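You operate a simulated robot arm through the tools that you are given. There is no shell and no other tool.

You run a simulated two-armed robot. Do the job below in one go: nothing can be reset, and whatever is moved stays where it is left.

TASK
Press one ring mark on the wide upturned pot's foot.
Fine: pot in the nest, guide arm over it, press the red stamp once, arm clear, pot back on the board; leave the narrow pot.

Only the result counts: the job must be done as asked and must still hold three seconds after the hand-in. Knocking over, shifting, dropping, spilling or breaking anything else fails it.

THE ROBOT
Two 7-joint arms with two-finger parallel grippers on one trunk that stands fixed in place. Base frame: the origin is at the foot of the trunk, x ahead of it, y to its left, z up. Readings come in cm, rad, newtons and seconds.
The left shoulder is at [7.1, 15.6, 110.5], the right one opposite. Each reaches about 123.1 cm from its shoulder. Payload 3.91 kg a hand.
The TCP of each hand is the grasp point between the finger pads, 3 cm short of the fingertips. In the tool frame z runs along the fingers and y along their closing line. The gripper opens to 11 cm. The fingers are 2 cm wide and 1 cm thick; the gripper's body (4.8 by 11.2 cm) begins 5.5 cm behind the TCP.
Orientation is that of the tool frame in the base frame, as a unit quaternion [x, y, z, w]. With the fingers straight down and closing along the base's y, the tool's x points along the base's -x, its y along +y and its z along -z.

THE INTERFACE
- The arms move only by the tool play_rows. It takes "left_deltas", "right_deltas" or both (then of equal length, played together; a hand with none holds still); each is a list of rows, each a list of 7 numbers: the shift along the tool's x, y, z in units of 400 mm (1.0 is 400 mm), then the turn, a rotation vector about the tool's x, y, z in units of 120 degrees (1.0 is 120 degrees), then the closure, from 0 (fully open) to 1 (shut). In form: [[dx, dy, dz, ax, ay, az, gripper], ...]. A call has 1 to 20 rows; each row is the pose to reach, as a shift and turn from the pose commanded when the call began, along the tool's axes at that moment. A call with a number of a shift or a turn outside -1 to 1 is refused whole. Each row takes 0.2 s and may step no farther than 5 cm and 0.15 rad from the row before; otherwise, or with a gripper value out of range, the whole call is refused. Where a pose cannot be reached the arm comes as near as it can. A force on the tool above 80 N (or 10 N above the force at the start of the call, whichever is more), or a blocked arm, ends the call early, and 0.2 s more pass. Each finger travels about 10.8 cm/s and halts on what it meets, pressing with about 27 N; the grip force reading is that of the motor and also rises with nothing between the fingers. The clock runs only during rows and for 0.2 s after the last one: add rows that repeat a pose to give the fingers time. The reply holds the time, the measured pose of the TCP, the force on the tool along the base axes, the opening and the grip force, in the units named above and with some noise, with the torque about the TCP (base axes, N m) and any sound that the robot's microphone picked up, and new pictures: "show" is both (left out), scene, wrist or none (wrist: the cameras of the hands that moved).
- Cameras (640 x 400 px; columns grow to the right, rows downward): "scene" is now at [13.07, -2.15, 135.5]; the picture's right is [-0.26, -0.97, 0.00], its down [-0.30, 0.08, -0.95] and it looks along [0.92, -0.24, -0.31] (base axes); focal length 333 px, centre (320, 200). "left" rides on the left gripper at [7.2, -1.7, -10.3] in its tool frame; the picture's right is [0.23, 0.97, 0.00], its down [-0.76, 0.18, -0.62] and it looks along [-0.61, 0.14, 0.78] (tool axes); focal length 222 px, centre (320, 200). "right" rides on the right gripper at [7.2, 1.7, -10.3] in its tool frame; the picture's right is [-0.23, 0.97, 0.00], its down [-0.76, -0.18, -0.62] and it looks along [-0.61, -0.14, 0.78] (tool axes); focal length 222 px, centre (320, 200). There is no depth. A picture from a camera that has moved, and an enlarged one, comes with that camera's place and axes in the base frame and with its lens. The place of the scene camera against the robot may be out by one fixed shift of up to 1.8 cm in any direction.
- move_column(by): slides the trunk up (or, below 0, down) by that many cm; the arms and the scene camera ride with it, the base frame stays. It gives what a move gives, with no picture.
- turn_head(pan, tilt): turns the head with the scene camera to pan (to the left, within 1.501 rad either way) and tilt (down, from -0.506 to 1.204), counted from straight ahead of the robot. It gives what a move gives, and a new picture of the scene camera.
- inspect(camera, box): a new picture of the part [left, top, right, bottom] of that camera's present view, enlarged. The clock stands still meanwhile.
- close_job(): hands the job in; it is judged then, once.

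Places have to be worked out from the pictures, the camera data and where the tool is seen. Open the grippers and draw the arms clear of the work before you hand the job in, unless the task says otherwise.

The tools are called after ">>>" by a JSON object that holds its "name" and its "arguments". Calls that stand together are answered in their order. play_rows: Moves the arms, as the interface text tells. Its arguments: {"type":"object","properties":{"left_deltas":{"type":"array","items":{"type":"array","items":{"type":"number"}}},"right_deltas":{"type":"array","items":{"type":"array","items":{"type":"number"}}},"show":{"type":"string","enum":["both","scene","wrist","none"]}},"required":[]} The other tools are called the same way: move_column (by) moves the trunk up or down; turn_head (pan, tilt) turns the head that bears the scene camera; inspect (camera, box) takes an enlarged picture of a part of a camera's view; close_job () hands the job in.

At the start:

```text
time_s: 0.0
left_eef_pos: [81.46, 2.22, 129.28]
left_ee_rot: [-0.001, 1.0, 0.0, 0.0]
left_force: [-0.4, -0.6, 1.0]
left_ft_torque: [0.02, 0.01, -0.01]
left_width: 11.0
left_grip_force: 0.1
right_eef_pos: [56.77, -44.27, 119.58]
right_ee_rot: [0.0, 1.0, -0.001, 0.0]
right_force: [0.7, -0.4, -0.3]
right_ft_torque: [-0.03, -0.01, -0.03]
right_width: 10.99
right_grip_force: 0.1
trunk travel left (down, up): [-55.0, 39.0]
head pan, tilt (commanded): [-0.258, 0.316]
```

scene: 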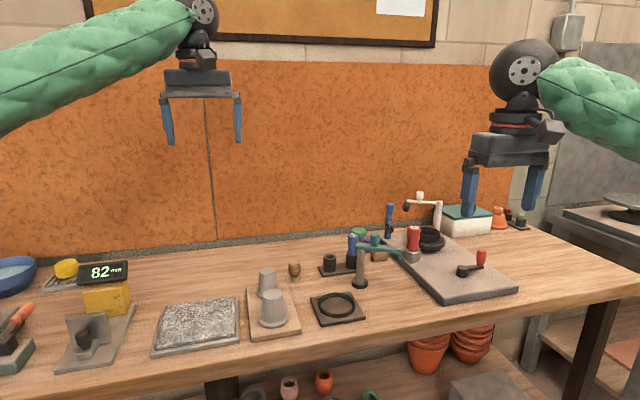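
right: 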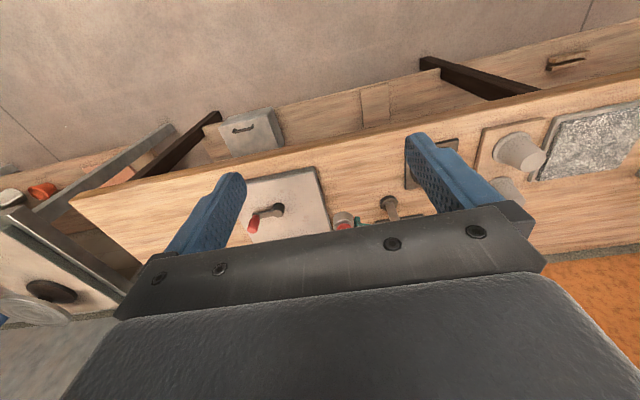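
left: 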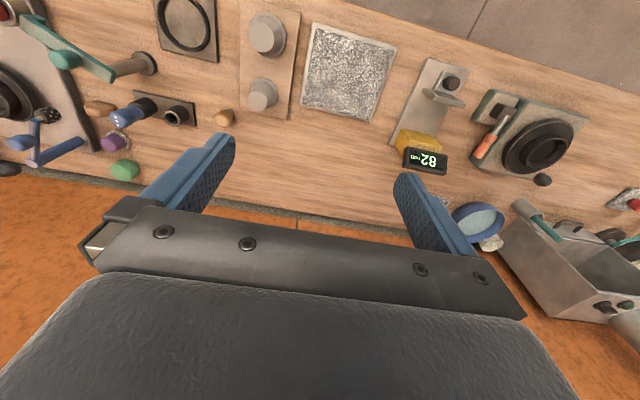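

I start by looking closer at the bench: the board with two upturned pots, the ring nest, and the guide arm on a post with a red stamp. I'll enlarge these parts.

>>> {"name": "inspect", "arguments": {"camera": "scene", "box": [230, 180, 390, 350]}}

>>> {"name": "inspect", "arguments": {"camera": "scene", "box": [330, 180, 530, 305]}}

>>> {"name": "inspect", "arguments": {"camera": "left", "box": [0, 0, 320, 200]}}

>>> {"name": "inspect", "arguments": {"camera": "right", "box": [220, 100, 580, 260]}}

```text
2.35 times, centred on (310, 265) of scene
camera zoom: at [13.07, -2.15, 135.5], right [-0.26, -0.97, 0.0], down [-0.3, 0.08, -0.95], along [0.92, -0.24, -0.31], focal length 784 px, centre (344, 47)
```

zoom: 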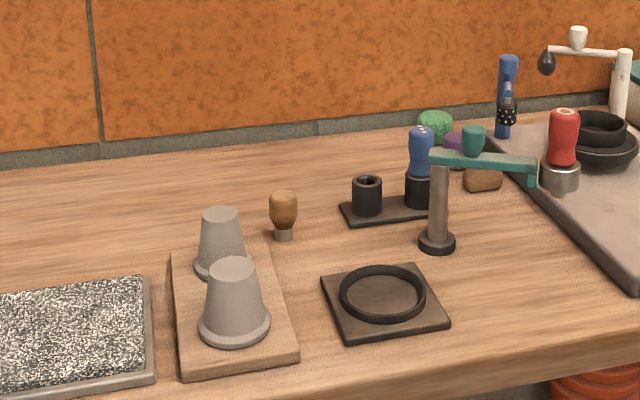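

```text
3.20 times, centred on (430, 242) of scene
camera zoom: at [13.07, -2.15, 135.5], right [-0.26, -0.97, 0.0], down [-0.3, 0.08, -0.95], along [0.92, -0.24, -0.31], focal length 1066 px, centre (-32, 64)
```

zoom: 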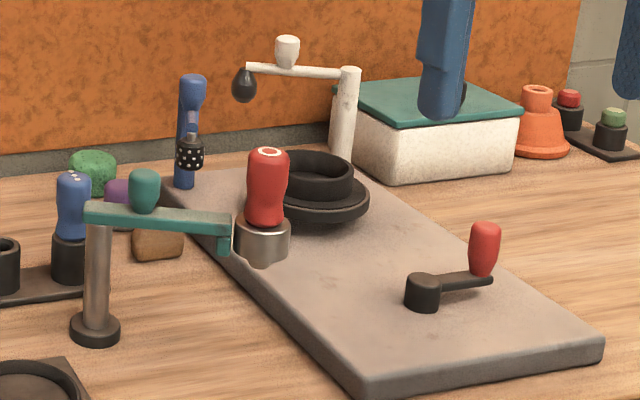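

```text
2.00 times, centred on (160, 100) of left
camera zoom: at [74.15, 0.65, 139.67], right [-0.23, 0.97, 0.0], down [0.76, 0.18, 0.62], along [0.61, 0.14, -0.78], focal length 444 px, centre (640, 400)
```

zoom: 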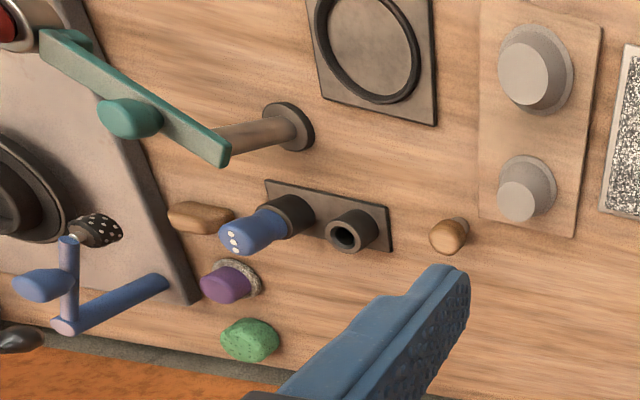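

```text
1.78 times, centred on (400, 180) of right
camera zoom: at [49.48, -42.56, 129.91], right [0.23, 0.97, 0.0], down [0.76, -0.18, 0.62], along [0.61, -0.14, -0.78], focal length 395 px, centre (178, 236)
```

zoom: 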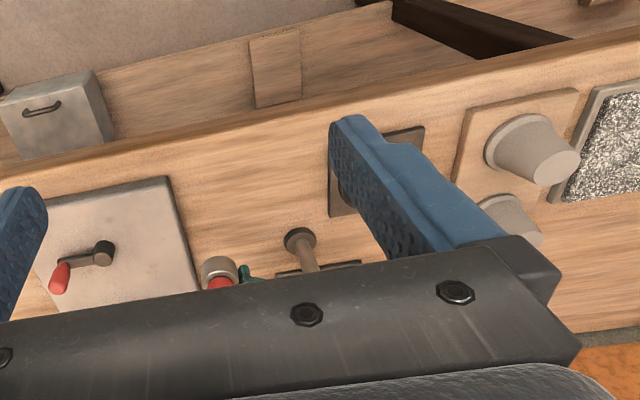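

The wide pot is the one nearest the front edge, with its top near (78, -8, 92). The post is near (89, -34) and the nest near (80, -25), so I'll zoom in further to pin these down.

>>> {"name": "inspect", "arguments": {"camera": "left", "box": [0, 0, 160, 100]}}

>>> {"name": "inspect", "arguments": {"camera": "left", "box": [150, 0, 310, 100]}}

>>> {"name": "inspect", "arguments": {"camera": "scene", "box": [240, 255, 380, 343]}}

>>> {"name": "inspect", "arguments": {"camera": "scene", "box": [335, 215, 435, 298]}}

>>> {"name": "inspect", "arguments": {"camera": "right", "box": [320, 180, 420, 242]}}

```text
4.00 times, centred on (80, 50) of left
camera zoom: at [74.15, 0.65, 139.67], right [-0.23, 0.97, 0.0], down [0.76, 0.18, 0.62], along [0.61, 0.14, -0.78], focal length 888 px, centre (1280, 800)
```

zoom: 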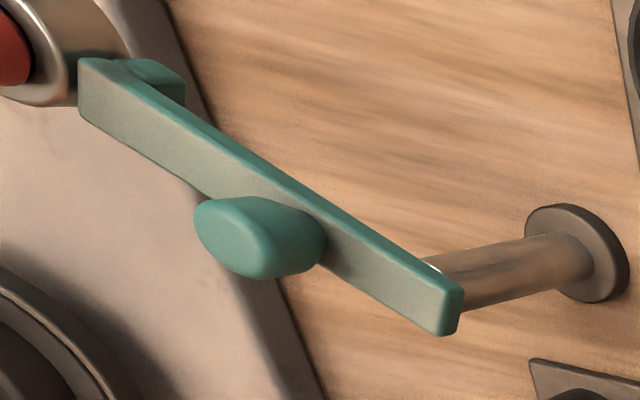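

```text
4.00 times, centred on (230, 50) of left
camera zoom: at [74.15, 0.65, 139.67], right [-0.23, 0.97, 0.0], down [0.76, 0.18, 0.62], along [0.61, 0.14, -0.78], focal length 888 px, centre (680, 800)
```

zoom: 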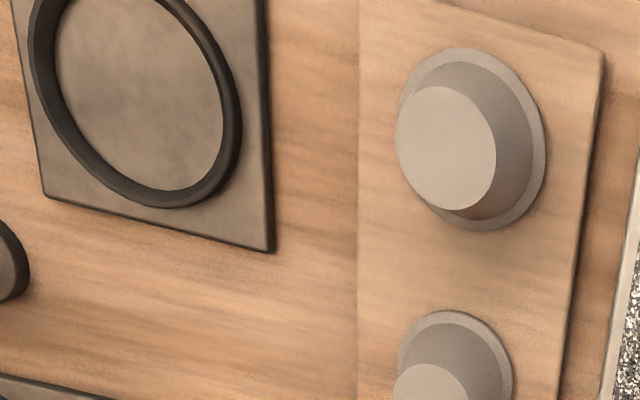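

```text
4.55 times, centred on (310, 299) of scene
camera zoom: at [13.07, -2.15, 135.5], right [-0.26, -0.97, 0.0], down [-0.3, 0.08, -0.95], along [0.92, -0.24, -0.31], focal length 1514 px, centre (366, -250)
```

zoom: 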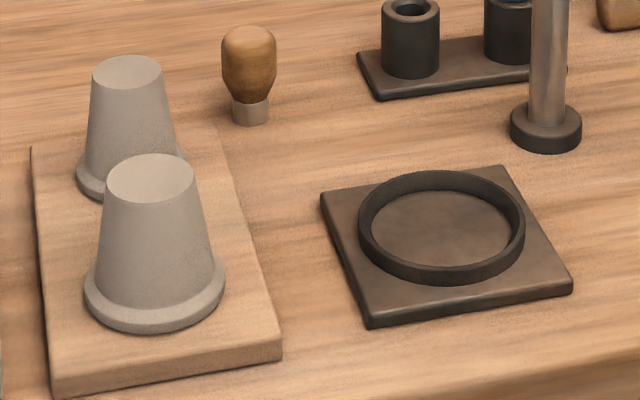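

```text
4.82 times, centred on (385, 256) of scene
camera zoom: at [13.07, -2.15, 135.5], right [-0.26, -0.97, 0.0], down [-0.3, 0.08, -0.95], along [0.92, -0.24, -0.31], focal length 1605 px, centre (7, -72)
```

zoom: 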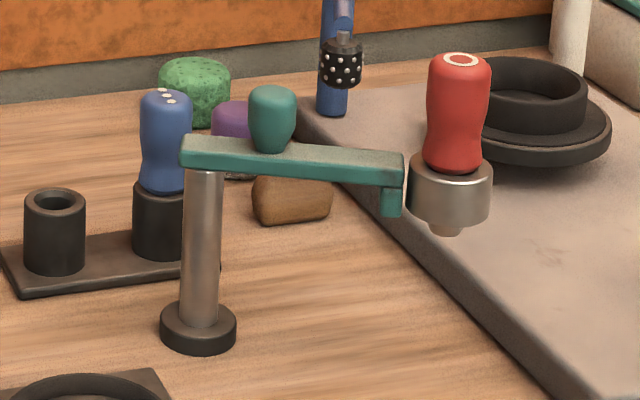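

```text
6.40 times, centred on (370, 211) of right
camera zoom: at [49.48, -42.56, 129.91], right [0.23, 0.97, 0.0], down [0.76, -0.18, 0.62], along [0.61, -0.14, -0.78], focal length 1422 px, centre (0, 130)
```

zoom: 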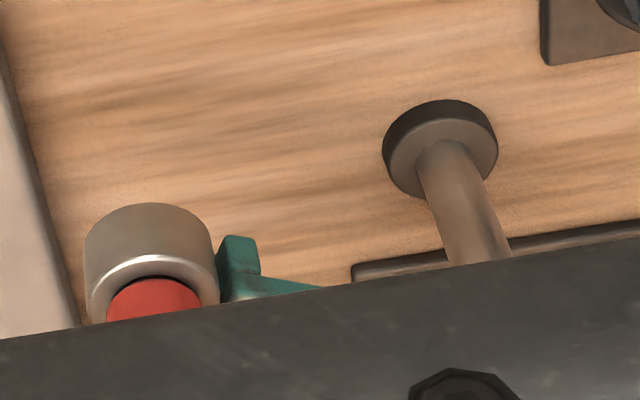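

Wrist views put the wide pot at about (78.2, -8.6) with a foot top near z 93 and a lip diameter of about 7.2 cm. I'll move the left hand high above the nest to measure the nest and guide arm from closer.

>>> {"name": "play_rows", "arguments": {"left_deltas": [[0.002, -0.068, 0.048, 0, 0, 0, 0], [0.005, -0.136, 0.096, 0, 0, 0, 0], [0.007, -0.204, 0.145, 0, 0, 0, 0], [0.01, -0.272, 0.193, 0, 0, 0, 0], [0.012, -0.34, 0.241, 0, 0, 0, 0], [0.014, -0.408, 0.29, 0, 0, 0, 0], [0.017, -0.476, 0.338, 0, 0, 0, 0], [0.019, -0.544, 0.386, 0, 0, 0, 0], [0.022, -0.612, 0.434, 0, 0, 0, 0], [0.024, -0.68, 0.4825, 0, 0, 0, 0], [0.024, -0.68, 0.4825, 0, 0, 0, 0]], "show": "both"}}

```text
time_s: 2.4
left_eef_pos: [80.76, -24.59, 110.07]
left_ee_rot: [-0.001, 1.0, 0.0, 0.001]
left_force: [0.1, 0.3, -0.1]
left_ft_torque: [0.01, 0.01, 0.0]
left_width: 10.99
left_grip_force: 0.2
right_eef_pos: [56.8, -44.1, 119.65]
right_ee_rot: [0.0, 1.0, -0.001, 0.0]
right_force: [0.1, -0.2, 0.2]
right_ft_torque: [-0.05, -0.03, -0.01]
right_width: 11.0
right_grip_force: 0.0
trunk travel left (down, up): [-55.0, 39.0]
head pan, tilt (commanded): [-0.258, 0.316]
camera scene: at [13.04, -2.06, 135.51], right [-0.25, -0.97, 0.0], down [-0.3, 0.08, -0.95], along [0.92, -0.24, -0.31], focal length 333 px, centre (320, 200)
camera left: at [73.42, -26.26, 120.52], right [-0.23, 0.97, 0.0], down [0.76, 0.18, 0.62], along [0.61, 0.14, -0.78], focal length 222 px, centre (320, 200)
```

scene: 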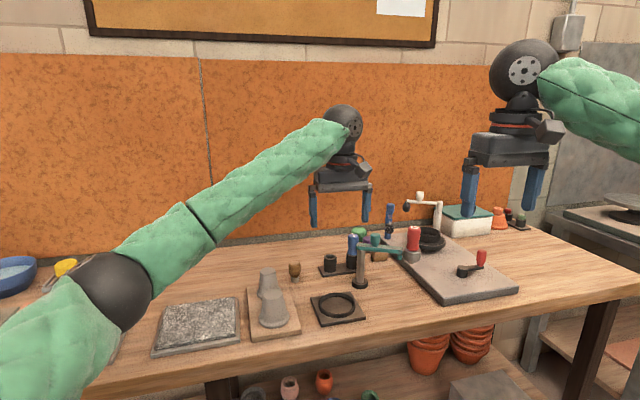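
left: 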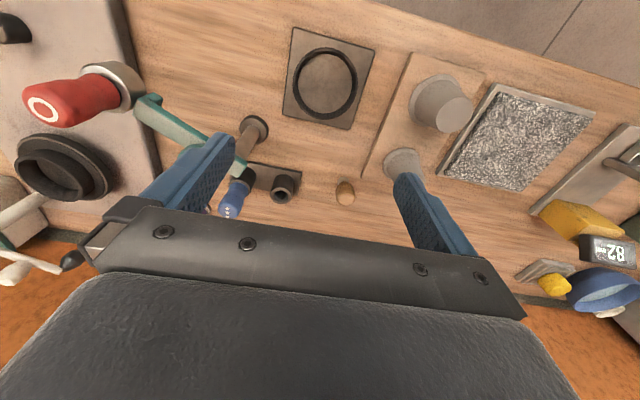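

The nest and guide arm now show well from the left wrist. I'll enlarge both for measurement.

>>> {"name": "inspect", "arguments": {"camera": "left", "box": [270, 20, 390, 140]}}

>>> {"name": "inspect", "arguments": {"camera": "left", "box": [10, 40, 310, 228]}}

>>> {"name": "inspect", "arguments": {"camera": "left", "box": [360, 40, 500, 180]}}

>>> {"name": "inspect", "arguments": {"camera": "scene", "box": [300, 220, 440, 330]}}

```text
3.33 times, centred on (330, 80) of left
camera zoom: at [73.42, -26.26, 120.52], right [-0.23, 0.97, 0.0], down [0.76, 0.18, 0.62], along [0.61, 0.14, -0.78], focal length 740 px, centre (287, 600)
```

zoom: 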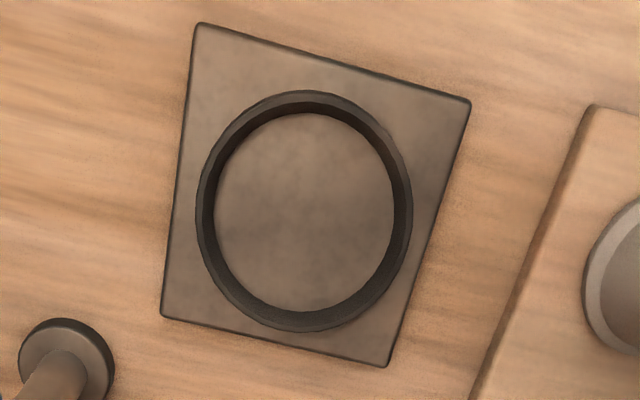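

```text
2.13 times, centred on (160, 134) of left
camera zoom: at [73.42, -26.26, 120.52], right [-0.23, 0.97, 0.0], down [0.76, 0.18, 0.62], along [0.61, 0.14, -0.78], focal length 473 px, centre (660, 340)
```

zoom: 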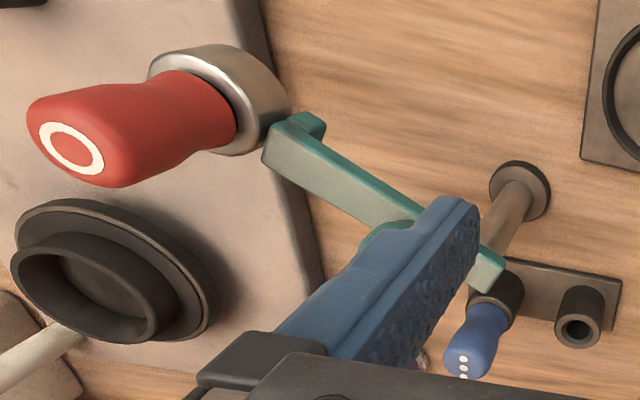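

```text
2.86 times, centred on (430, 110) of left
camera zoom: at [73.42, -26.26, 120.52], right [-0.23, 0.97, 0.0], down [0.76, 0.18, 0.62], along [0.61, 0.14, -0.78], focal length 635 px, centre (6, 457)
```

zoom: 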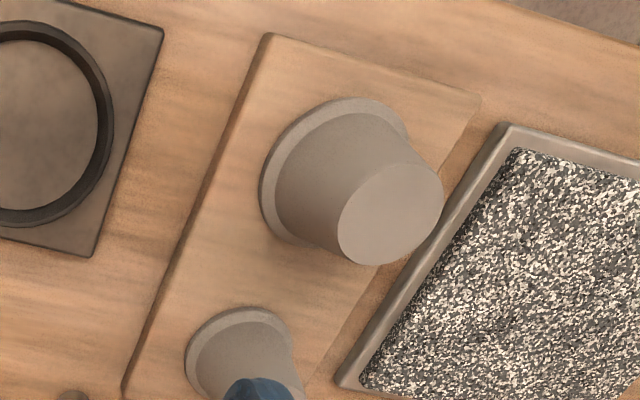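

```text
3.64 times, centred on (370, 275) of scene
camera zoom: at [13.04, -2.06, 135.51], right [-0.25, -0.97, 0.0], down [-0.3, 0.08, -0.95], along [0.92, -0.24, -0.31], focal length 1211 px, centre (138, -73)
```

zoom: 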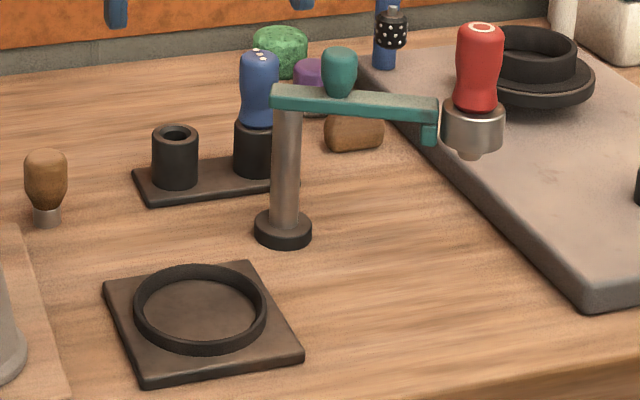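

The nest floor is near (79.9, -24.2) with an inner radius of about 3.85 cm against the pot lip's 3.6 cm. I'll bring the left hand above the wide pot, staying at z 104 for a check.

>>> {"name": "play_rows", "arguments": {"left_deltas": [[0.01, 0.07, 0.02, 0, 0, 0, 0], [0.02, 0.15, 0.05, 0, 0, 0, 0], [0.03, 0.23, 0.08, 0, 0, 0, 0], [0.045, 0.32, 0.11, 0, 0, 0, 0], [0.0575, 0.4075, 0.15, 0, 0, 0, 0], [0.0575, 0.4075, 0.15, 0, 0, 0, 0], [0.0575, 0.4075, 0.15, 0, 0, 0, 0]], "show": "wrist"}}

>>> {"name": "inspect", "arguments": {"camera": "left", "box": [240, 20, 400, 180]}}

```text
time_s: 4.0
left_eef_pos: [78.28, -8.45, 103.63]
left_ee_rot: [-0.001, 1.0, -0.001, -0.001]
left_force: [0.3, 0.1, 0.5]
left_ft_torque: [0.01, 0.02, -0.02]
left_width: 10.97
left_grip_force: 0.1
right_eef_pos: [56.83, -44.12, 119.5]
right_ee_rot: [-0.001, 1.0, 0.0, 0.0]
right_force: [0.4, -0.7, 0.3]
right_ft_torque: [-0.02, 0.0, -0.05]
right_width: 10.99
right_grip_force: 0.0
trunk travel left (down, up): [-55.0, 39.0]
head pan, tilt (commanded): [-0.258, 0.316]
camera left: at [70.97, -10.22, 114.21], right [-0.23, 0.97, 0.0], down [0.76, 0.18, 0.62], along [0.61, 0.14, -0.78], focal length 222 px, centre (320, 200)
```

left: 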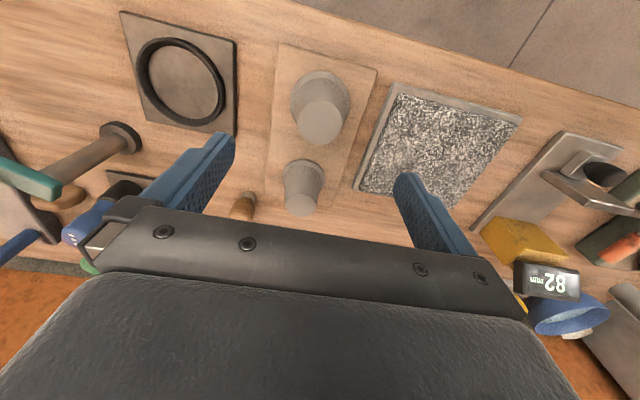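

```text
2.50 times, centred on (320, 100) of left
camera zoom: at [70.97, -10.22, 114.21], right [-0.23, 0.97, 0.0], down [0.76, 0.18, 0.62], along [0.61, 0.14, -0.78], focal length 555 px, centre (320, 450)
```

zoom: 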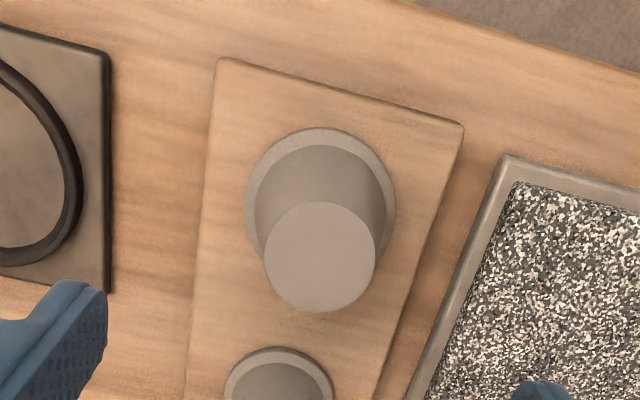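

The pot's foot centre sits exactly on the tool axis (col 320) and its top is near z 93.2. I'll go straight down to TCP z about 91.9 with open fingers.

>>> {"name": "play_rows", "arguments": {"left_deltas": [[0, 0, 0.07, 0, 0, 0, 0], [0, 0, 0.14, 0, 0, 0, 0], [0, 0, 0.21, 0, 0, 0, 0], [0, 0, 0.26, 0, 0, 0, 0], [0, 0, 0.296, 0, 0, 0, 0], [0, 0, 0.296, 0, 0, 0, 0], [0, 0, 0.296, 0, 0, 0, 0]], "show": "both"}}

>>> {"name": "inspect", "arguments": {"camera": "scene", "box": [210, 230, 350, 340]}}

```text
time_s: 5.6
left_eef_pos: [78.35, -8.34, 91.97]
left_ee_rot: [-0.001, 1.0, 0.0, -0.001]
left_force: [-0.2, -0.3, 0.3]
left_ft_torque: [-0.01, -0.03, 0.01]
left_width: 10.99
left_grip_force: 0.1
right_eef_pos: [56.7, -44.23, 119.42]
right_ee_rot: [0.0, 1.0, 0.0, 0.0]
right_force: [-0.2, 0.1, -0.5]
right_ft_torque: [0.0, -0.04, -0.02]
right_width: 10.98
right_grip_force: 0.1
trunk travel left (down, up): [-55.0, 39.0]
head pan, tilt (commanded): [-0.258, 0.316]
camera scene: at [13.08, -2.16, 135.49], right [-0.26, -0.97, 0.0], down [-0.3, 0.08, -0.95], along [0.92, -0.24, -0.31], focal length 333 px, centre (320, 200)
camera left: at [71.06, -10.14, 102.43], right [-0.23, 0.97, 0.0], down [0.76, 0.18, 0.62], along [0.61, 0.14, -0.78], focal length 222 px, centre (320, 200)
```

scene: 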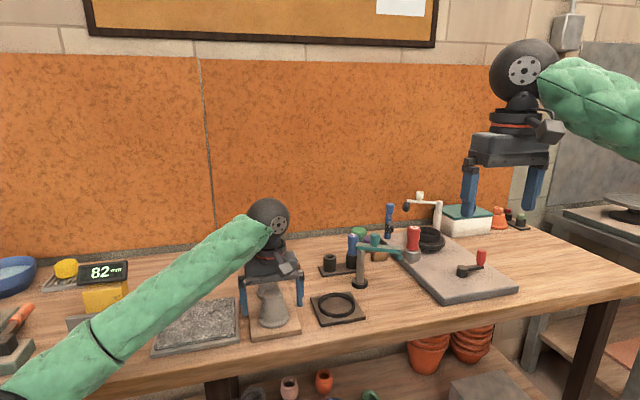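
left: 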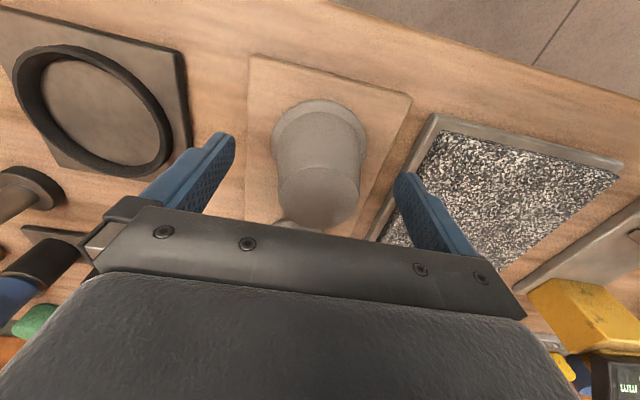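

```text
3.64 times, centred on (280, 285) of scene
camera zoom: at [13.08, -2.16, 135.49], right [-0.26, -0.97, 0.0], down [-0.3, 0.08, -0.95], along [0.92, -0.24, -0.31], focal length 1211 px, centre (466, -109)
```

zoom: 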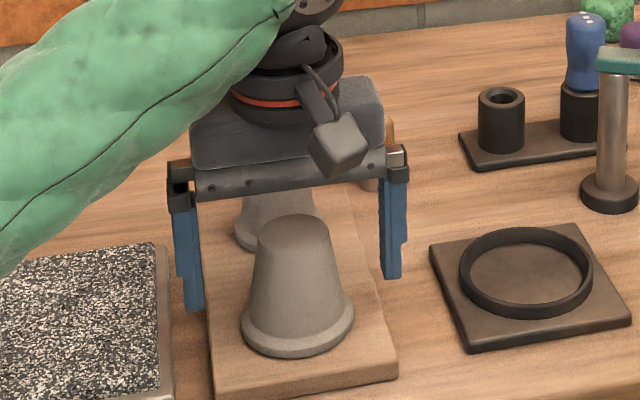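

Readings show no contact and the pot stands centred between the fingers. I'll close the left gripper on it.

>>> {"name": "play_rows", "arguments": {"left_deltas": [[0, 0, 0, 0, 0, 0, 0.3], [0, 0, 0, 0, 0, 0, 0.6], [0, 0, 0, 0, 0, 0, 1], [0, 0, 0, 0, 0, 0, 1], [0, 0, 0, 0, 0, 0, 1], [0, 0, 0, 0, 0, 0, 1]], "show": "both"}}

>>> {"name": "inspect", "arguments": {"camera": "scene", "box": [210, 230, 350, 340]}}

```text
time_s: 7.0
left_eef_pos: [78.38, -8.42, 92.08]
left_ee_rot: [-0.001, 1.0, -0.001, -0.001]
left_force: [-0.3, 0.2, 2.5]
left_ft_torque: [0.04, 0.03, 0.03]
left_width: 5.45
left_grip_force: 27.2
right_eef_pos: [56.75, -44.33, 119.56]
right_ee_rot: [-0.001, 1.0, -0.001, 0.001]
right_force: [-0.5, 0.7, -0.6]
right_ft_torque: [0.02, 0.01, 0.01]
right_width: 10.99
right_grip_force: 0.1
trunk travel left (down, up): [-55.0, 39.0]
head pan, tilt (commanded): [-0.258, 0.316]
camera scene: at [13.06, -2.15, 135.5], right [-0.26, -0.97, 0.0], down [-0.3, 0.08, -0.95], along [0.92, -0.24, -0.31], focal length 333 px, centre (320, 200)
camera left: at [71.04, -10.13, 102.46], right [-0.23, 0.97, 0.0], down [0.76, 0.18, 0.62], along [0.61, 0.14, -0.78], focal length 222 px, centre (320, 200)
```

scene: 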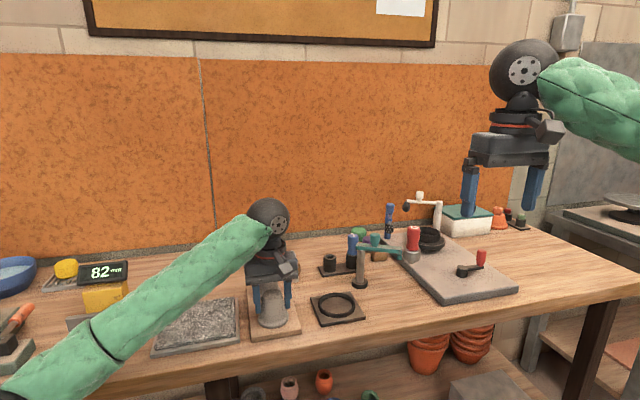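
left: 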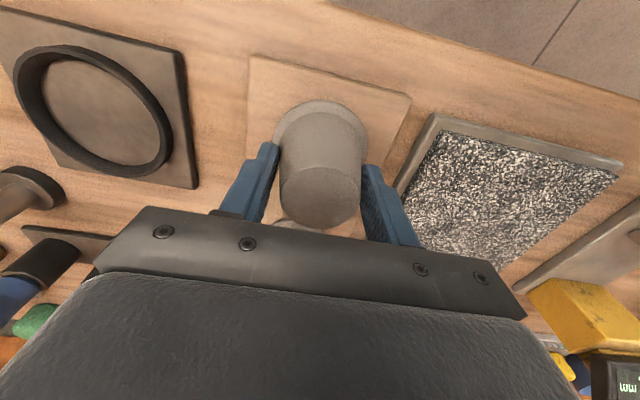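

```text
3.64 times, centred on (280, 285) of scene
camera zoom: at [13.06, -2.15, 135.5], right [-0.26, -0.97, 0.0], down [-0.3, 0.08, -0.95], along [0.92, -0.24, -0.31], focal length 1211 px, centre (466, -109)
```

zoom: 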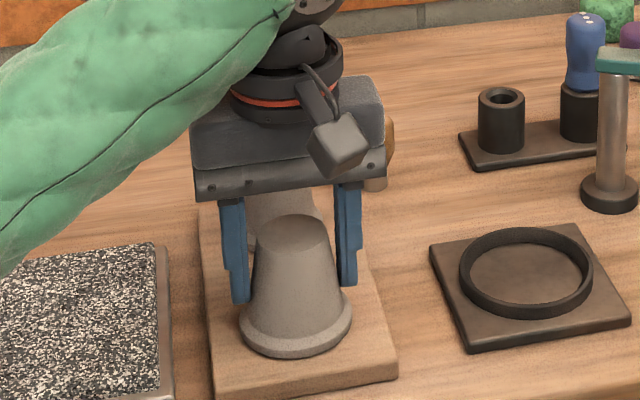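

The grip holds at 5.45 cm width and 27 N. I'll lift the pot about 6 cm and check that it comes up without slipping.

>>> {"name": "play_rows", "arguments": {"left_deltas": [[0, 0, -0.02, 0, 0, 0, 1], [0, 0, -0.045, 0, 0, 0, 1], [0, 0, -0.075, 0, 0, 0, 1], [0, 0, -0.105, 0, 0, 0, 1], [0, 0, -0.135, 0, 0, 0, 1], [0, 0, -0.15, 0, 0, 0, 1], [0, 0, -0.15, 0, 0, 0, 1]], "show": "both"}}

>>> {"name": "inspect", "arguments": {"camera": "scene", "box": [210, 210, 350, 320]}}

```text
time_s: 8.6
left_eef_pos: [78.15, -8.64, 98.22]
left_ee_rot: [-0.001, 1.0, 0.001, -0.002]
left_force: [-0.6, -0.3, -1.6]
left_ft_torque: [0.0, 0.03, 0.01]
left_width: 5.44
left_grip_force: 27.2
right_eef_pos: [56.87, -44.31, 119.58]
right_ee_rot: [0.001, 1.0, 0.0, 0.0]
right_force: [-0.7, -0.5, -0.7]
right_ft_torque: [0.03, -0.01, -0.01]
right_width: 11.0
right_grip_force: 0.0
trunk travel left (down, up): [-55.0, 39.0]
head pan, tilt (commanded): [-0.258, 0.316]
camera scene: at [13.08, -2.16, 135.49], right [-0.26, -0.97, 0.0], down [-0.3, 0.08, -0.95], along [0.92, -0.24, -0.31], focal length 333 px, centre (320, 200)
camera left: at [70.93, -10.23, 108.57], right [-0.23, 0.97, 0.0], down [0.76, 0.18, 0.62], along [0.61, 0.14, -0.78], focal length 222 px, centre (320, 200)
```

scene: 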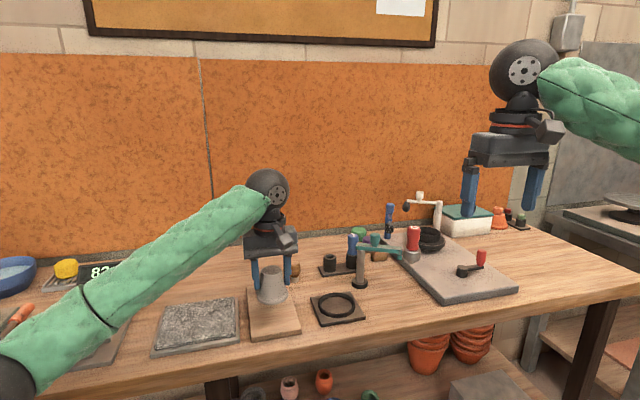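
left: 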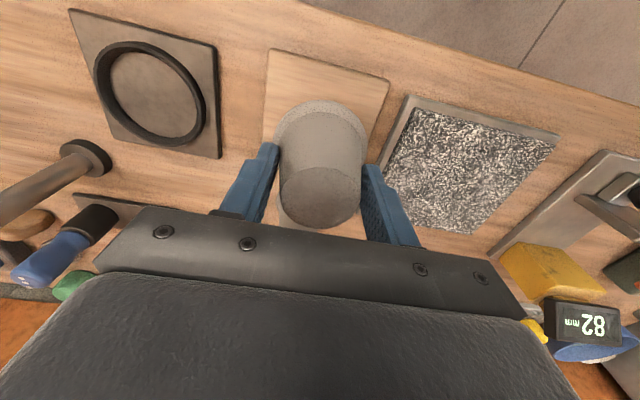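

```text
3.64 times, centred on (280, 265) of scene
camera zoom: at [13.08, -2.16, 135.49], right [-0.26, -0.97, 0.0], down [-0.3, 0.08, -0.95], along [0.92, -0.24, -0.31], focal length 1211 px, centre (466, -36)
```

zoom: 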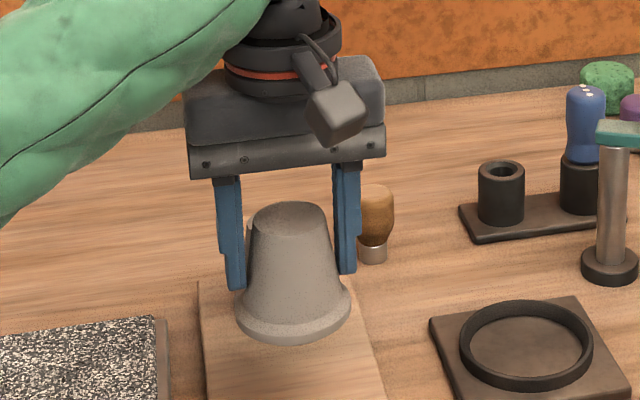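

The pot came up upright. Before carrying it over I'll measure the nest once more from this pose.

>>> {"name": "inspect", "arguments": {"camera": "left", "box": [60, 0, 240, 180]}}

>>> {"name": "inspect", "arguments": {"camera": "scene", "box": [300, 270, 380, 340]}}

```text
2.22 times, centred on (150, 90) of left
camera zoom: at [70.93, -10.23, 108.57], right [-0.23, 0.97, 0.0], down [0.76, 0.18, 0.62], along [0.61, 0.14, -0.78], focal length 494 px, centre (698, 444)
```

zoom: 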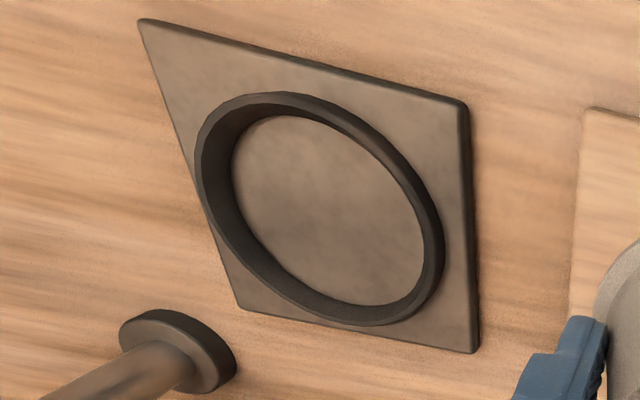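

```text
5.71 times, centred on (340, 305) of scene
camera zoom: at [13.08, -2.16, 135.49], right [-0.26, -0.97, 0.0], down [-0.3, 0.08, -0.95], along [0.92, -0.24, -0.31], focal length 1903 px, centre (206, -400)
```

zoom: 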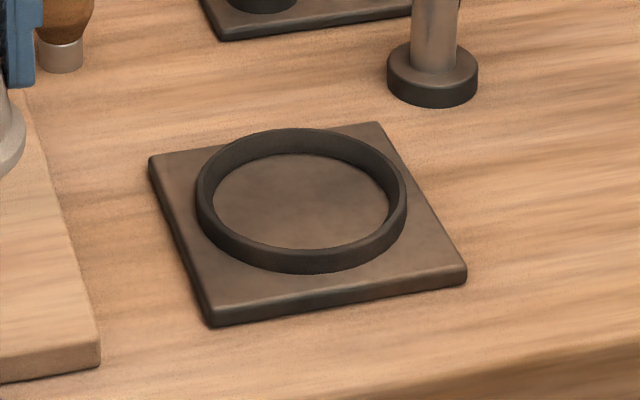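

Correcting for perspective, I put the nest centre at about (80.1, -24.1) in hand coordinates. I'll carry the pot over the nest at the present height and look.

>>> {"name": "play_rows", "arguments": {"left_deltas": [[-0.005, -0.045, 0, 0, 0, 0, 1], [-0.014, -0.11, 0, 0, 0, 0, 1], [-0.023, -0.18, 0, 0, 0, 0, 1], [-0.032, -0.25, 0, 0, 0, 0, 1], [-0.041, -0.32, 0, 0, 0, 0, 1], [-0.0465, -0.37, 0, 0, 0, 0, 1], [-0.0488, -0.387, 0, 0, 0, 0, 1], [-0.0488, -0.387, 0.04, 0, 0, 0, 1], [-0.0488, -0.387, 0.08, 0, 0, 0, 1], [-0.0488, -0.387, 0.08, 0, 0, 0, 1]], "show": "both"}}

>>> {"name": "inspect", "arguments": {"camera": "scene", "box": [290, 240, 390, 330]}}

>>> {"name": "inspect", "arguments": {"camera": "left", "box": [230, 60, 410, 240]}}

```text
time_s: 10.8
left_eef_pos: [80.11, -24.16, 94.85]
left_ee_rot: [-0.001, 1.0, -0.001, -0.001]
left_force: [0.8, 0.4, -1.8]
left_ft_torque: [0.02, 0.04, 0.03]
left_width: 5.43
left_grip_force: 27.2
right_eef_pos: [56.76, -44.24, 119.49]
right_ee_rot: [0.0, 1.0, 0.0, 0.0]
right_force: [-0.1, 0.5, -0.2]
right_ft_torque: [-0.03, 0.0, 0.0]
right_width: 10.98
right_grip_force: 0.0
trunk travel left (down, up): [-55.0, 39.0]
head pan, tilt (commanded): [-0.258, 0.316]
camera scene: at [13.07, -2.16, 135.5], right [-0.26, -0.97, 0.0], down [-0.3, 0.08, -0.95], along [0.92, -0.24, -0.31], focal length 333 px, centre (320, 200)
camera left: at [72.8, -25.9, 105.26], right [-0.23, 0.97, 0.0], down [0.76, 0.18, 0.62], along [0.61, 0.14, -0.78], focal length 222 px, centre (320, 200)
```

scene: 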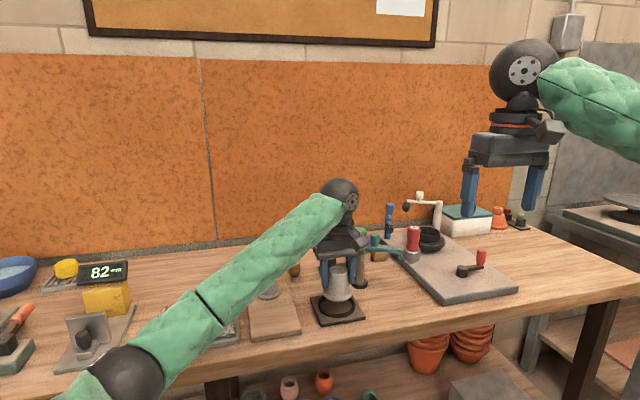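
left: 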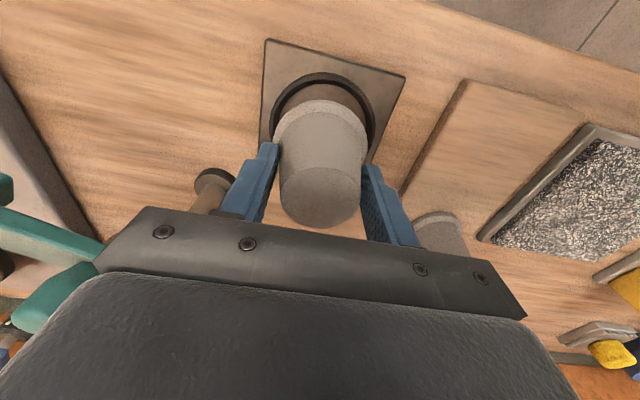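

```text
4.44 times, centred on (340, 285) of scene
camera zoom: at [13.07, -2.16, 135.5], right [-0.26, -0.97, 0.0], down [-0.3, 0.08, -0.95], along [0.92, -0.24, -0.31], focal length 1480 px, centre (231, -178)
```

zoom: 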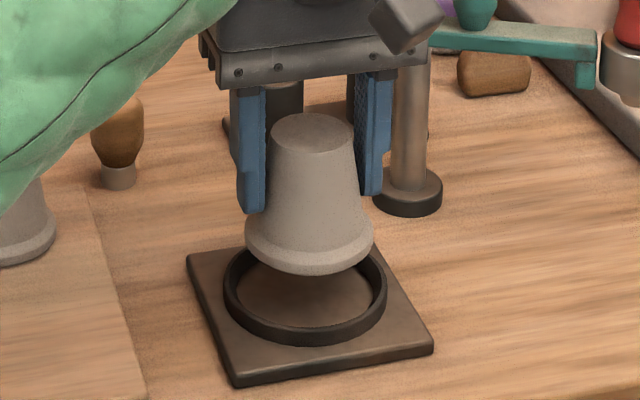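

```text
2.22 times, centred on (320, 150) of left
camera zoom: at [72.8, -25.9, 105.26], right [-0.23, 0.97, 0.0], down [0.76, 0.18, 0.62], along [0.61, 0.14, -0.78], focal length 494 px, centre (320, 311)
```

zoom: 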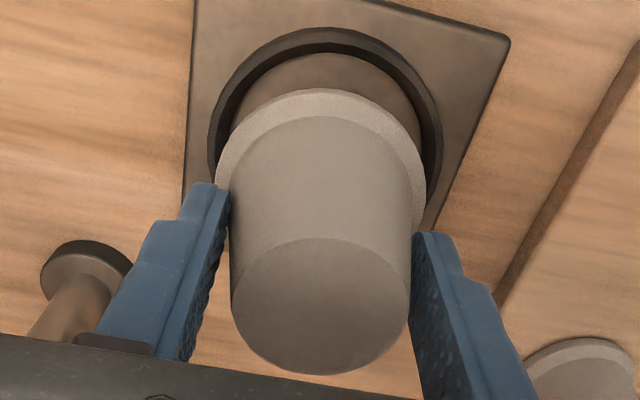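

Both views show the pot about 0.2 cm too far toward -y and roughly 2.4 cm above the ring. I'll correct that offset and lower it to just above the ring.

>>> {"name": "play_rows", "arguments": {"left_deltas": [[0.0025, 0.005, 0.01, 0, 0, 0, 1], [0.0025, 0.005, 0.025, 0, 0, 0, 1], [0.0025, 0.005, 0.04, 0, 0, 0, 1], [0.0025, 0.005, 0.045, 0, 0, 0, 1], [0.0025, 0.005, 0.045, 0, 0, 0, 1]], "show": "wrist"}}

>>> {"name": "inspect", "arguments": {"camera": "scene", "box": [300, 255, 380, 330]}}

>>> {"name": "inspect", "arguments": {"camera": "left", "box": [240, 50, 400, 210]}}

```text
time_s: 12.0
left_eef_pos: [80.12, -23.86, 93.07]
left_ee_rot: [-0.001, 1.0, 0.0, -0.001]
left_force: [-0.3, 0.0, -1.3]
left_ft_torque: [0.0, -0.01, -0.02]
left_width: 5.41
left_grip_force: 26.9
right_eef_pos: [56.76, -44.24, 119.48]
right_ee_rot: [0.0, 1.0, 0.0, 0.0]
right_force: [-0.1, -0.3, 1.4]
right_ft_torque: [0.02, -0.01, 0.03]
right_width: 10.98
right_grip_force: 0.0
trunk travel left (down, up): [-55.0, 39.0]
head pan, tilt (commanded): [-0.258, 0.316]
camera left: at [72.73, -25.63, 103.46], right [-0.23, 0.97, 0.0], down [0.76, 0.18, 0.62], along [0.61, 0.14, -0.78], focal length 222 px, centre (320, 200)
```

left: 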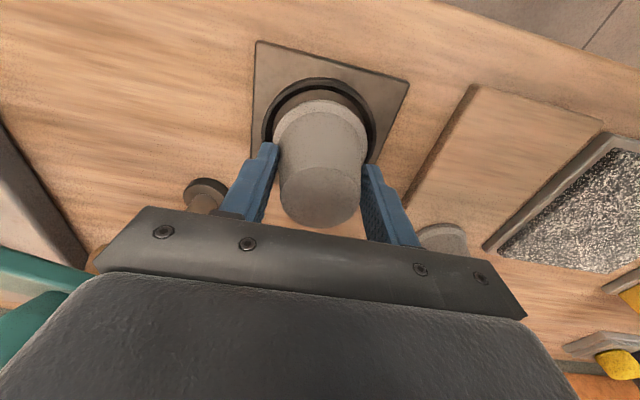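

```text
5.33 times, centred on (340, 292) of scene
camera zoom: at [13.08, -2.17, 135.49], right [-0.26, -0.97, 0.0], down [-0.3, 0.08, -0.95], along [0.92, -0.24, -0.31], focal length 1776 px, centre (213, -293)
```

zoom: 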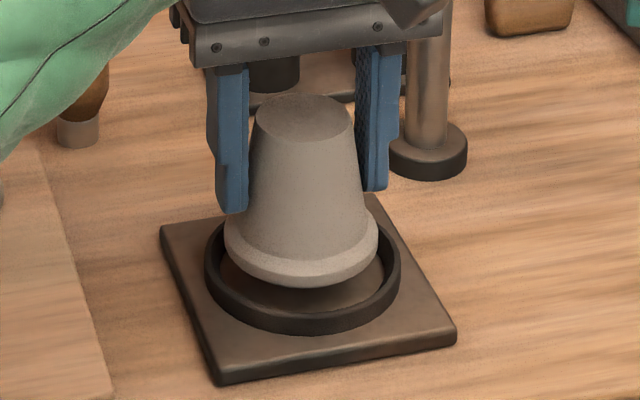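

```text
2.50 times, centred on (320, 130) of left
camera zoom: at [72.73, -25.63, 103.46], right [-0.23, 0.97, 0.0], down [0.76, 0.18, 0.62], along [0.61, 0.14, -0.78], focal length 555 px, centre (320, 375)
```

zoom: 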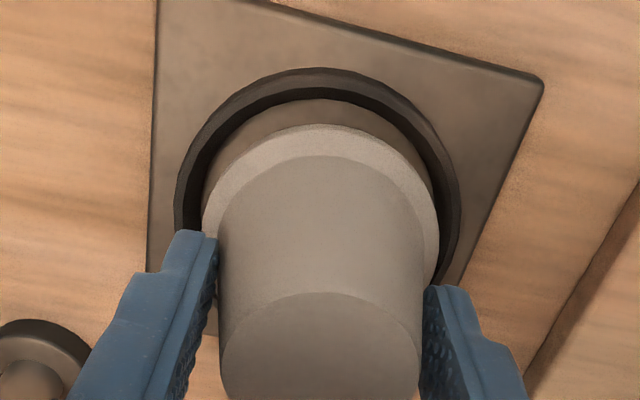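

Now the pot is within about 0.1 cm sideways and perhaps 0.15 cm too far in +x. I'll nudge it and lower 0.9 cm, watching the force to see whether the lip enters the ring.

>>> {"name": "play_rows", "arguments": {"left_deltas": [[0.0035, -0.0015, 0.0, 0, 0, 0, 1], [0.0035, -0.0015, 0.006, 0, 0, 0, 1], [0.0035, -0.0015, 0.012, 0, 0, 0, 1], [0.0035, -0.0015, 0.018, 0, 0, 0, 1], [0.0035, -0.0015, 0.0225, 0, 0, 0, 1], [0.0035, -0.0015, 0.0225, 0, 0, 0, 1]], "show": "wrist"}}

>>> {"name": "inspect", "arguments": {"camera": "scene", "box": [300, 255, 380, 330]}}

>>> {"name": "inspect", "arguments": {"camera": "left", "box": [240, 50, 400, 210]}}

```text
time_s: 13.4
left_eef_pos: [79.79, -23.89, 92.14]
left_ee_rot: [-0.001, 1.0, 0.001, -0.001]
left_force: [0.2, 0.1, -1.0]
left_ft_torque: [-0.01, 0.01, 0.01]
left_width: 5.4
left_grip_force: 26.4
right_eef_pos: [56.83, -44.37, 119.43]
right_ee_rot: [0.0, 1.0, 0.0, 0.0]
right_force: [0.4, -0.1, -0.2]
right_ft_torque: [-0.01, 0.01, -0.01]
right_width: 11.05
right_grip_force: 0.0
trunk travel left (down, up): [-55.0, 39.0]
head pan, tilt (commanded): [-0.258, 0.316]
camera left: at [72.62, -25.64, 102.62], right [-0.23, 0.97, 0.0], down [0.76, 0.18, 0.62], along [0.61, 0.14, -0.78], focal length 222 px, centre (320, 200)
```

left: 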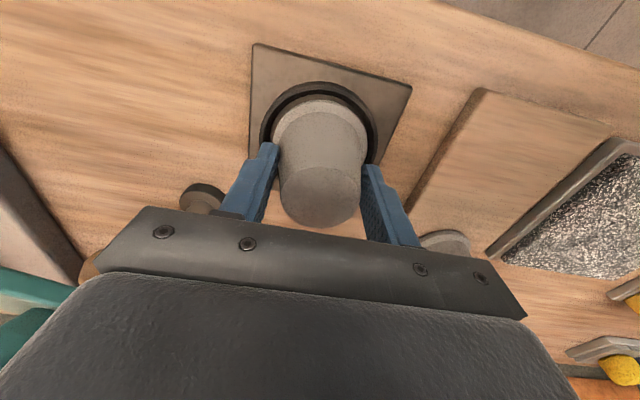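

```text
5.33 times, centred on (340, 292) of scene
camera zoom: at [13.08, -2.17, 135.49], right [-0.26, -0.97, 0.0], down [-0.3, 0.08, -0.95], along [0.92, -0.24, -0.31], focal length 1776 px, centre (213, -293)
```

zoom: 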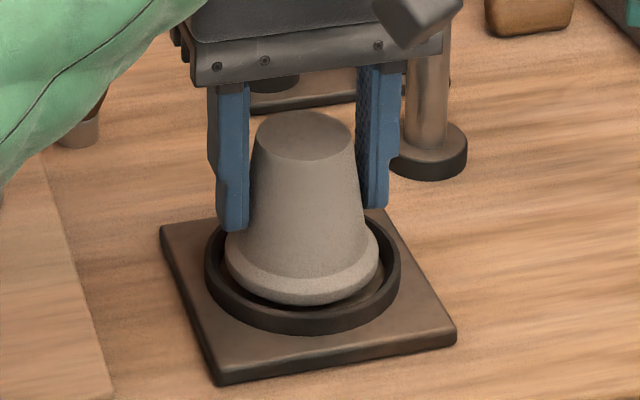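

```text
2.50 times, centred on (320, 130) of left
camera zoom: at [72.62, -25.64, 102.62], right [-0.23, 0.97, 0.0], down [0.76, 0.18, 0.62], along [0.61, 0.14, -0.78], focal length 555 px, centre (320, 375)
```

zoom: 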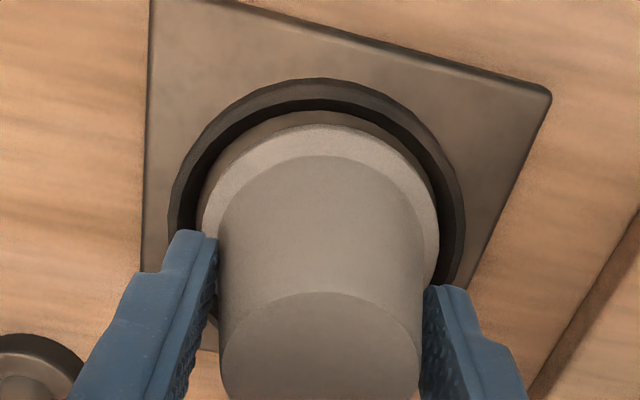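

The lip is about level with the ring's top and no contact force shows. I'll trim another 0.1 cm in -x and 0.06 cm in -y, then continue down slowly.

>>> {"name": "play_rows", "arguments": {"left_deltas": [[0.0025, -0.0018, 0.0, 0, 0, 0, 1], [0.0025, -0.0018, 0.005, 0, 0, 0, 1], [0.0025, -0.0018, 0.01, 0, 0, 0, 1], [0.0025, -0.0018, 0.0125, 0, 0, 0, 1], [0.0025, -0.0018, 0.0125, 0, 0, 0, 1]], "show": "wrist"}}

>>> {"name": "inspect", "arguments": {"camera": "scene", "box": [300, 255, 380, 330]}}

>>> {"name": "inspect", "arguments": {"camera": "left", "box": [240, 50, 400, 210]}}

```text
time_s: 14.6
left_eef_pos: [79.83, -23.85, 91.64]
left_ee_rot: [-0.001, 1.0, 0.0, 0.0]
left_force: [-0.4, 0.7, -1.4]
left_ft_torque: [-0.04, 0.0, -0.04]
left_width: 5.42
left_grip_force: 27.3
right_eef_pos: [56.85, -44.2, 119.45]
right_ee_rot: [0.0, 1.0, 0.0, 0.0]
right_force: [0.2, 0.4, -0.5]
right_ft_torque: [-0.01, -0.01, -0.01]
right_width: 11.0
right_grip_force: 0.0
trunk travel left (down, up): [-55.0, 39.0]
head pan, tilt (commanded): [-0.258, 0.316]
camera left: at [72.51, -25.6, 102.14], right [-0.23, 0.97, 0.0], down [0.76, 0.18, 0.62], along [0.61, 0.14, -0.78], focal length 222 px, centre (320, 200)
```

left: 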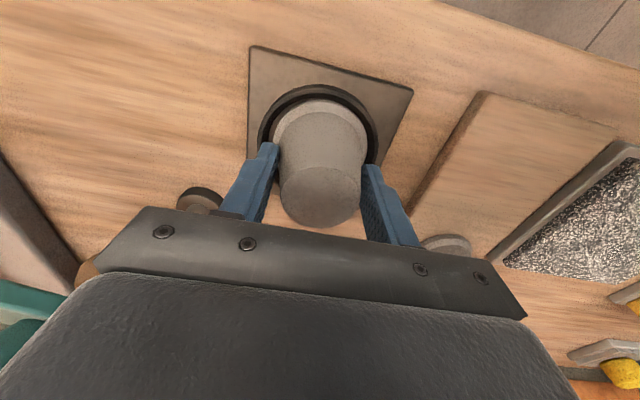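

```text
5.33 times, centred on (340, 292) of scene
camera zoom: at [13.08, -2.17, 135.49], right [-0.26, -0.97, 0.0], down [-0.3, 0.08, -0.95], along [0.92, -0.24, -0.31], focal length 1776 px, centre (213, -293)
```

zoom: 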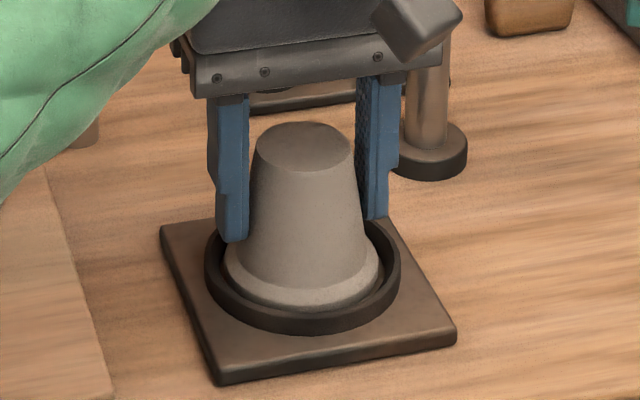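

```text
2.50 times, centred on (320, 130) of left
camera zoom: at [72.51, -25.6, 102.14], right [-0.23, 0.97, 0.0], down [0.76, 0.18, 0.62], along [0.61, 0.14, -0.78], focal length 555 px, centre (320, 375)
```

zoom: 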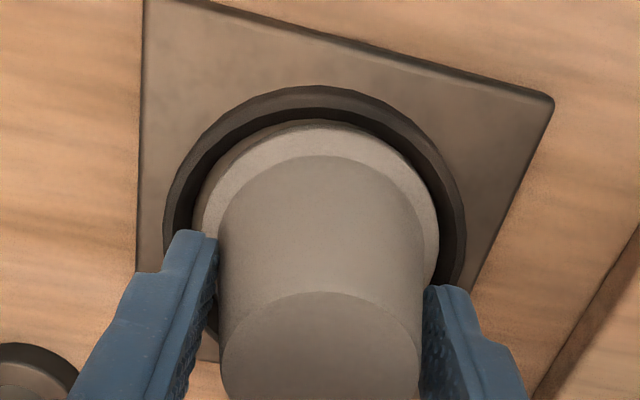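

The front of the ring now hides the lip's lower edge, so the pot is entering the nest evenly with no side force. I'll keep lowering in small steps until it seats.

>>> {"name": "play_rows", "arguments": {"left_deltas": [[0, -0.001, 0.004, 0, 0, 0, 1], [0, -0.001, 0.008, 0, 0, 0, 1], [0, -0.001, 0.01, 0, 0, 0, 1], [0, -0.001, 0.01, 0, 0, 0, 1]], "show": "none"}}

```text
time_s: 15.6
left_eef_pos: [79.72, -23.82, 91.47]
left_ee_rot: [-0.001, 1.0, -0.002, 0.001]
left_force: [8.6, -4.0, 20.5]
left_ft_torque: [-0.06, -0.15, 0.01]
left_width: 5.42
left_grip_force: 27.1
right_eef_pos: [56.73, -44.21, 119.59]
right_ee_rot: [0.0, 1.0, 0.0, 0.001]
right_force: [-0.2, -0.1, 0.8]
right_ft_torque: [0.01, 0.01, 0.02]
right_width: 10.99
right_grip_force: 0.1
trunk travel left (down, up): [-55.0, 39.0]
head pan, tilt (commanded): [-0.258, 0.316]
```

Contact: 20 N upward with a side force of +8.6 in x and -4 in y, so the lip may be touching the ring's near wall. I'll look before going on.

>>> {"name": "inspect", "arguments": {"camera": "left", "box": [240, 50, 400, 210]}}

>>> {"name": "inspect", "arguments": {"camera": "scene", "box": [300, 255, 380, 330]}}

```text
2.50 times, centred on (320, 130) of left
camera zoom: at [72.44, -25.6, 101.89], right [-0.23, 0.97, 0.0], down [0.76, 0.18, 0.62], along [0.61, 0.14, -0.78], focal length 555 px, centre (320, 375)
```

zoom: 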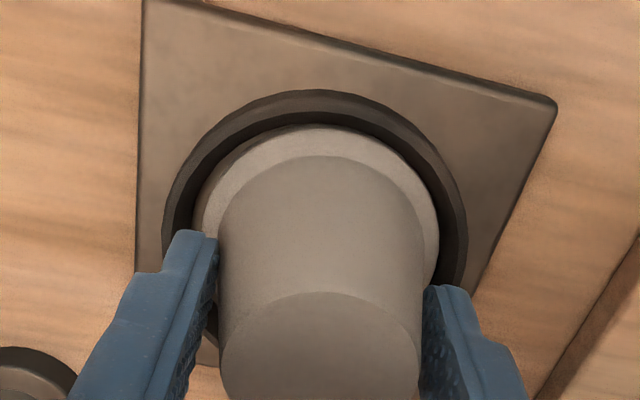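

```text
5.33 times, centred on (340, 292) of scene
camera zoom: at [12.98, -2.15, 135.53], right [-0.26, -0.97, 0.0], down [-0.3, 0.08, -0.95], along [0.92, -0.24, -0.31], focal length 1776 px, centre (213, -293)
```

zoom: 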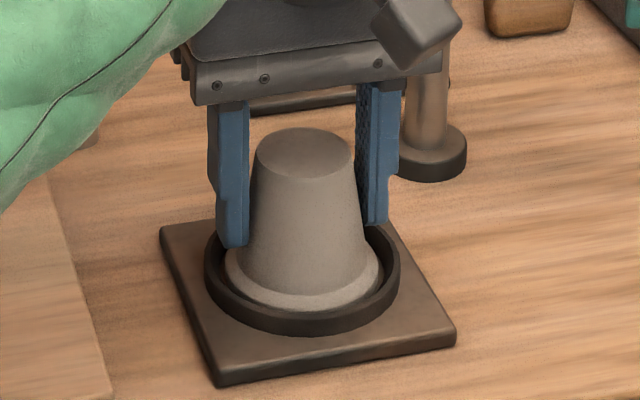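

The pot sits within the ring all round. I'll relax the side load by shifting +0.08 cm in x and -0.04 cm in y, and see how the forces change.

>>> {"name": "play_rows", "arguments": {"left_deltas": [[-0.002, -0.001, 0.0, 0, 0, 0, 1], [-0.002, -0.001, 0.0, 0, 0, 0, 1]], "show": "none"}}

```text
time_s: 16.2
left_eef_pos: [79.71, -23.83, 91.59]
left_ee_rot: [-0.002, 1.0, 0.0, 0.0]
left_force: [4.7, -2.4, 23.7]
left_ft_torque: [-0.17, -0.07, 0.02]
left_width: 5.4
left_grip_force: 26.5
right_eef_pos: [56.67, -44.23, 119.53]
right_ee_rot: [0.001, 1.0, 0.001, 0.0]
right_force: [-0.5, -0.2, 0.0]
right_ft_torque: [-0.01, -0.02, 0.0]
right_width: 10.98
right_grip_force: 0.1
trunk travel left (down, up): [-55.0, 39.0]
head pan, tilt (commanded): [-0.258, 0.316]
```

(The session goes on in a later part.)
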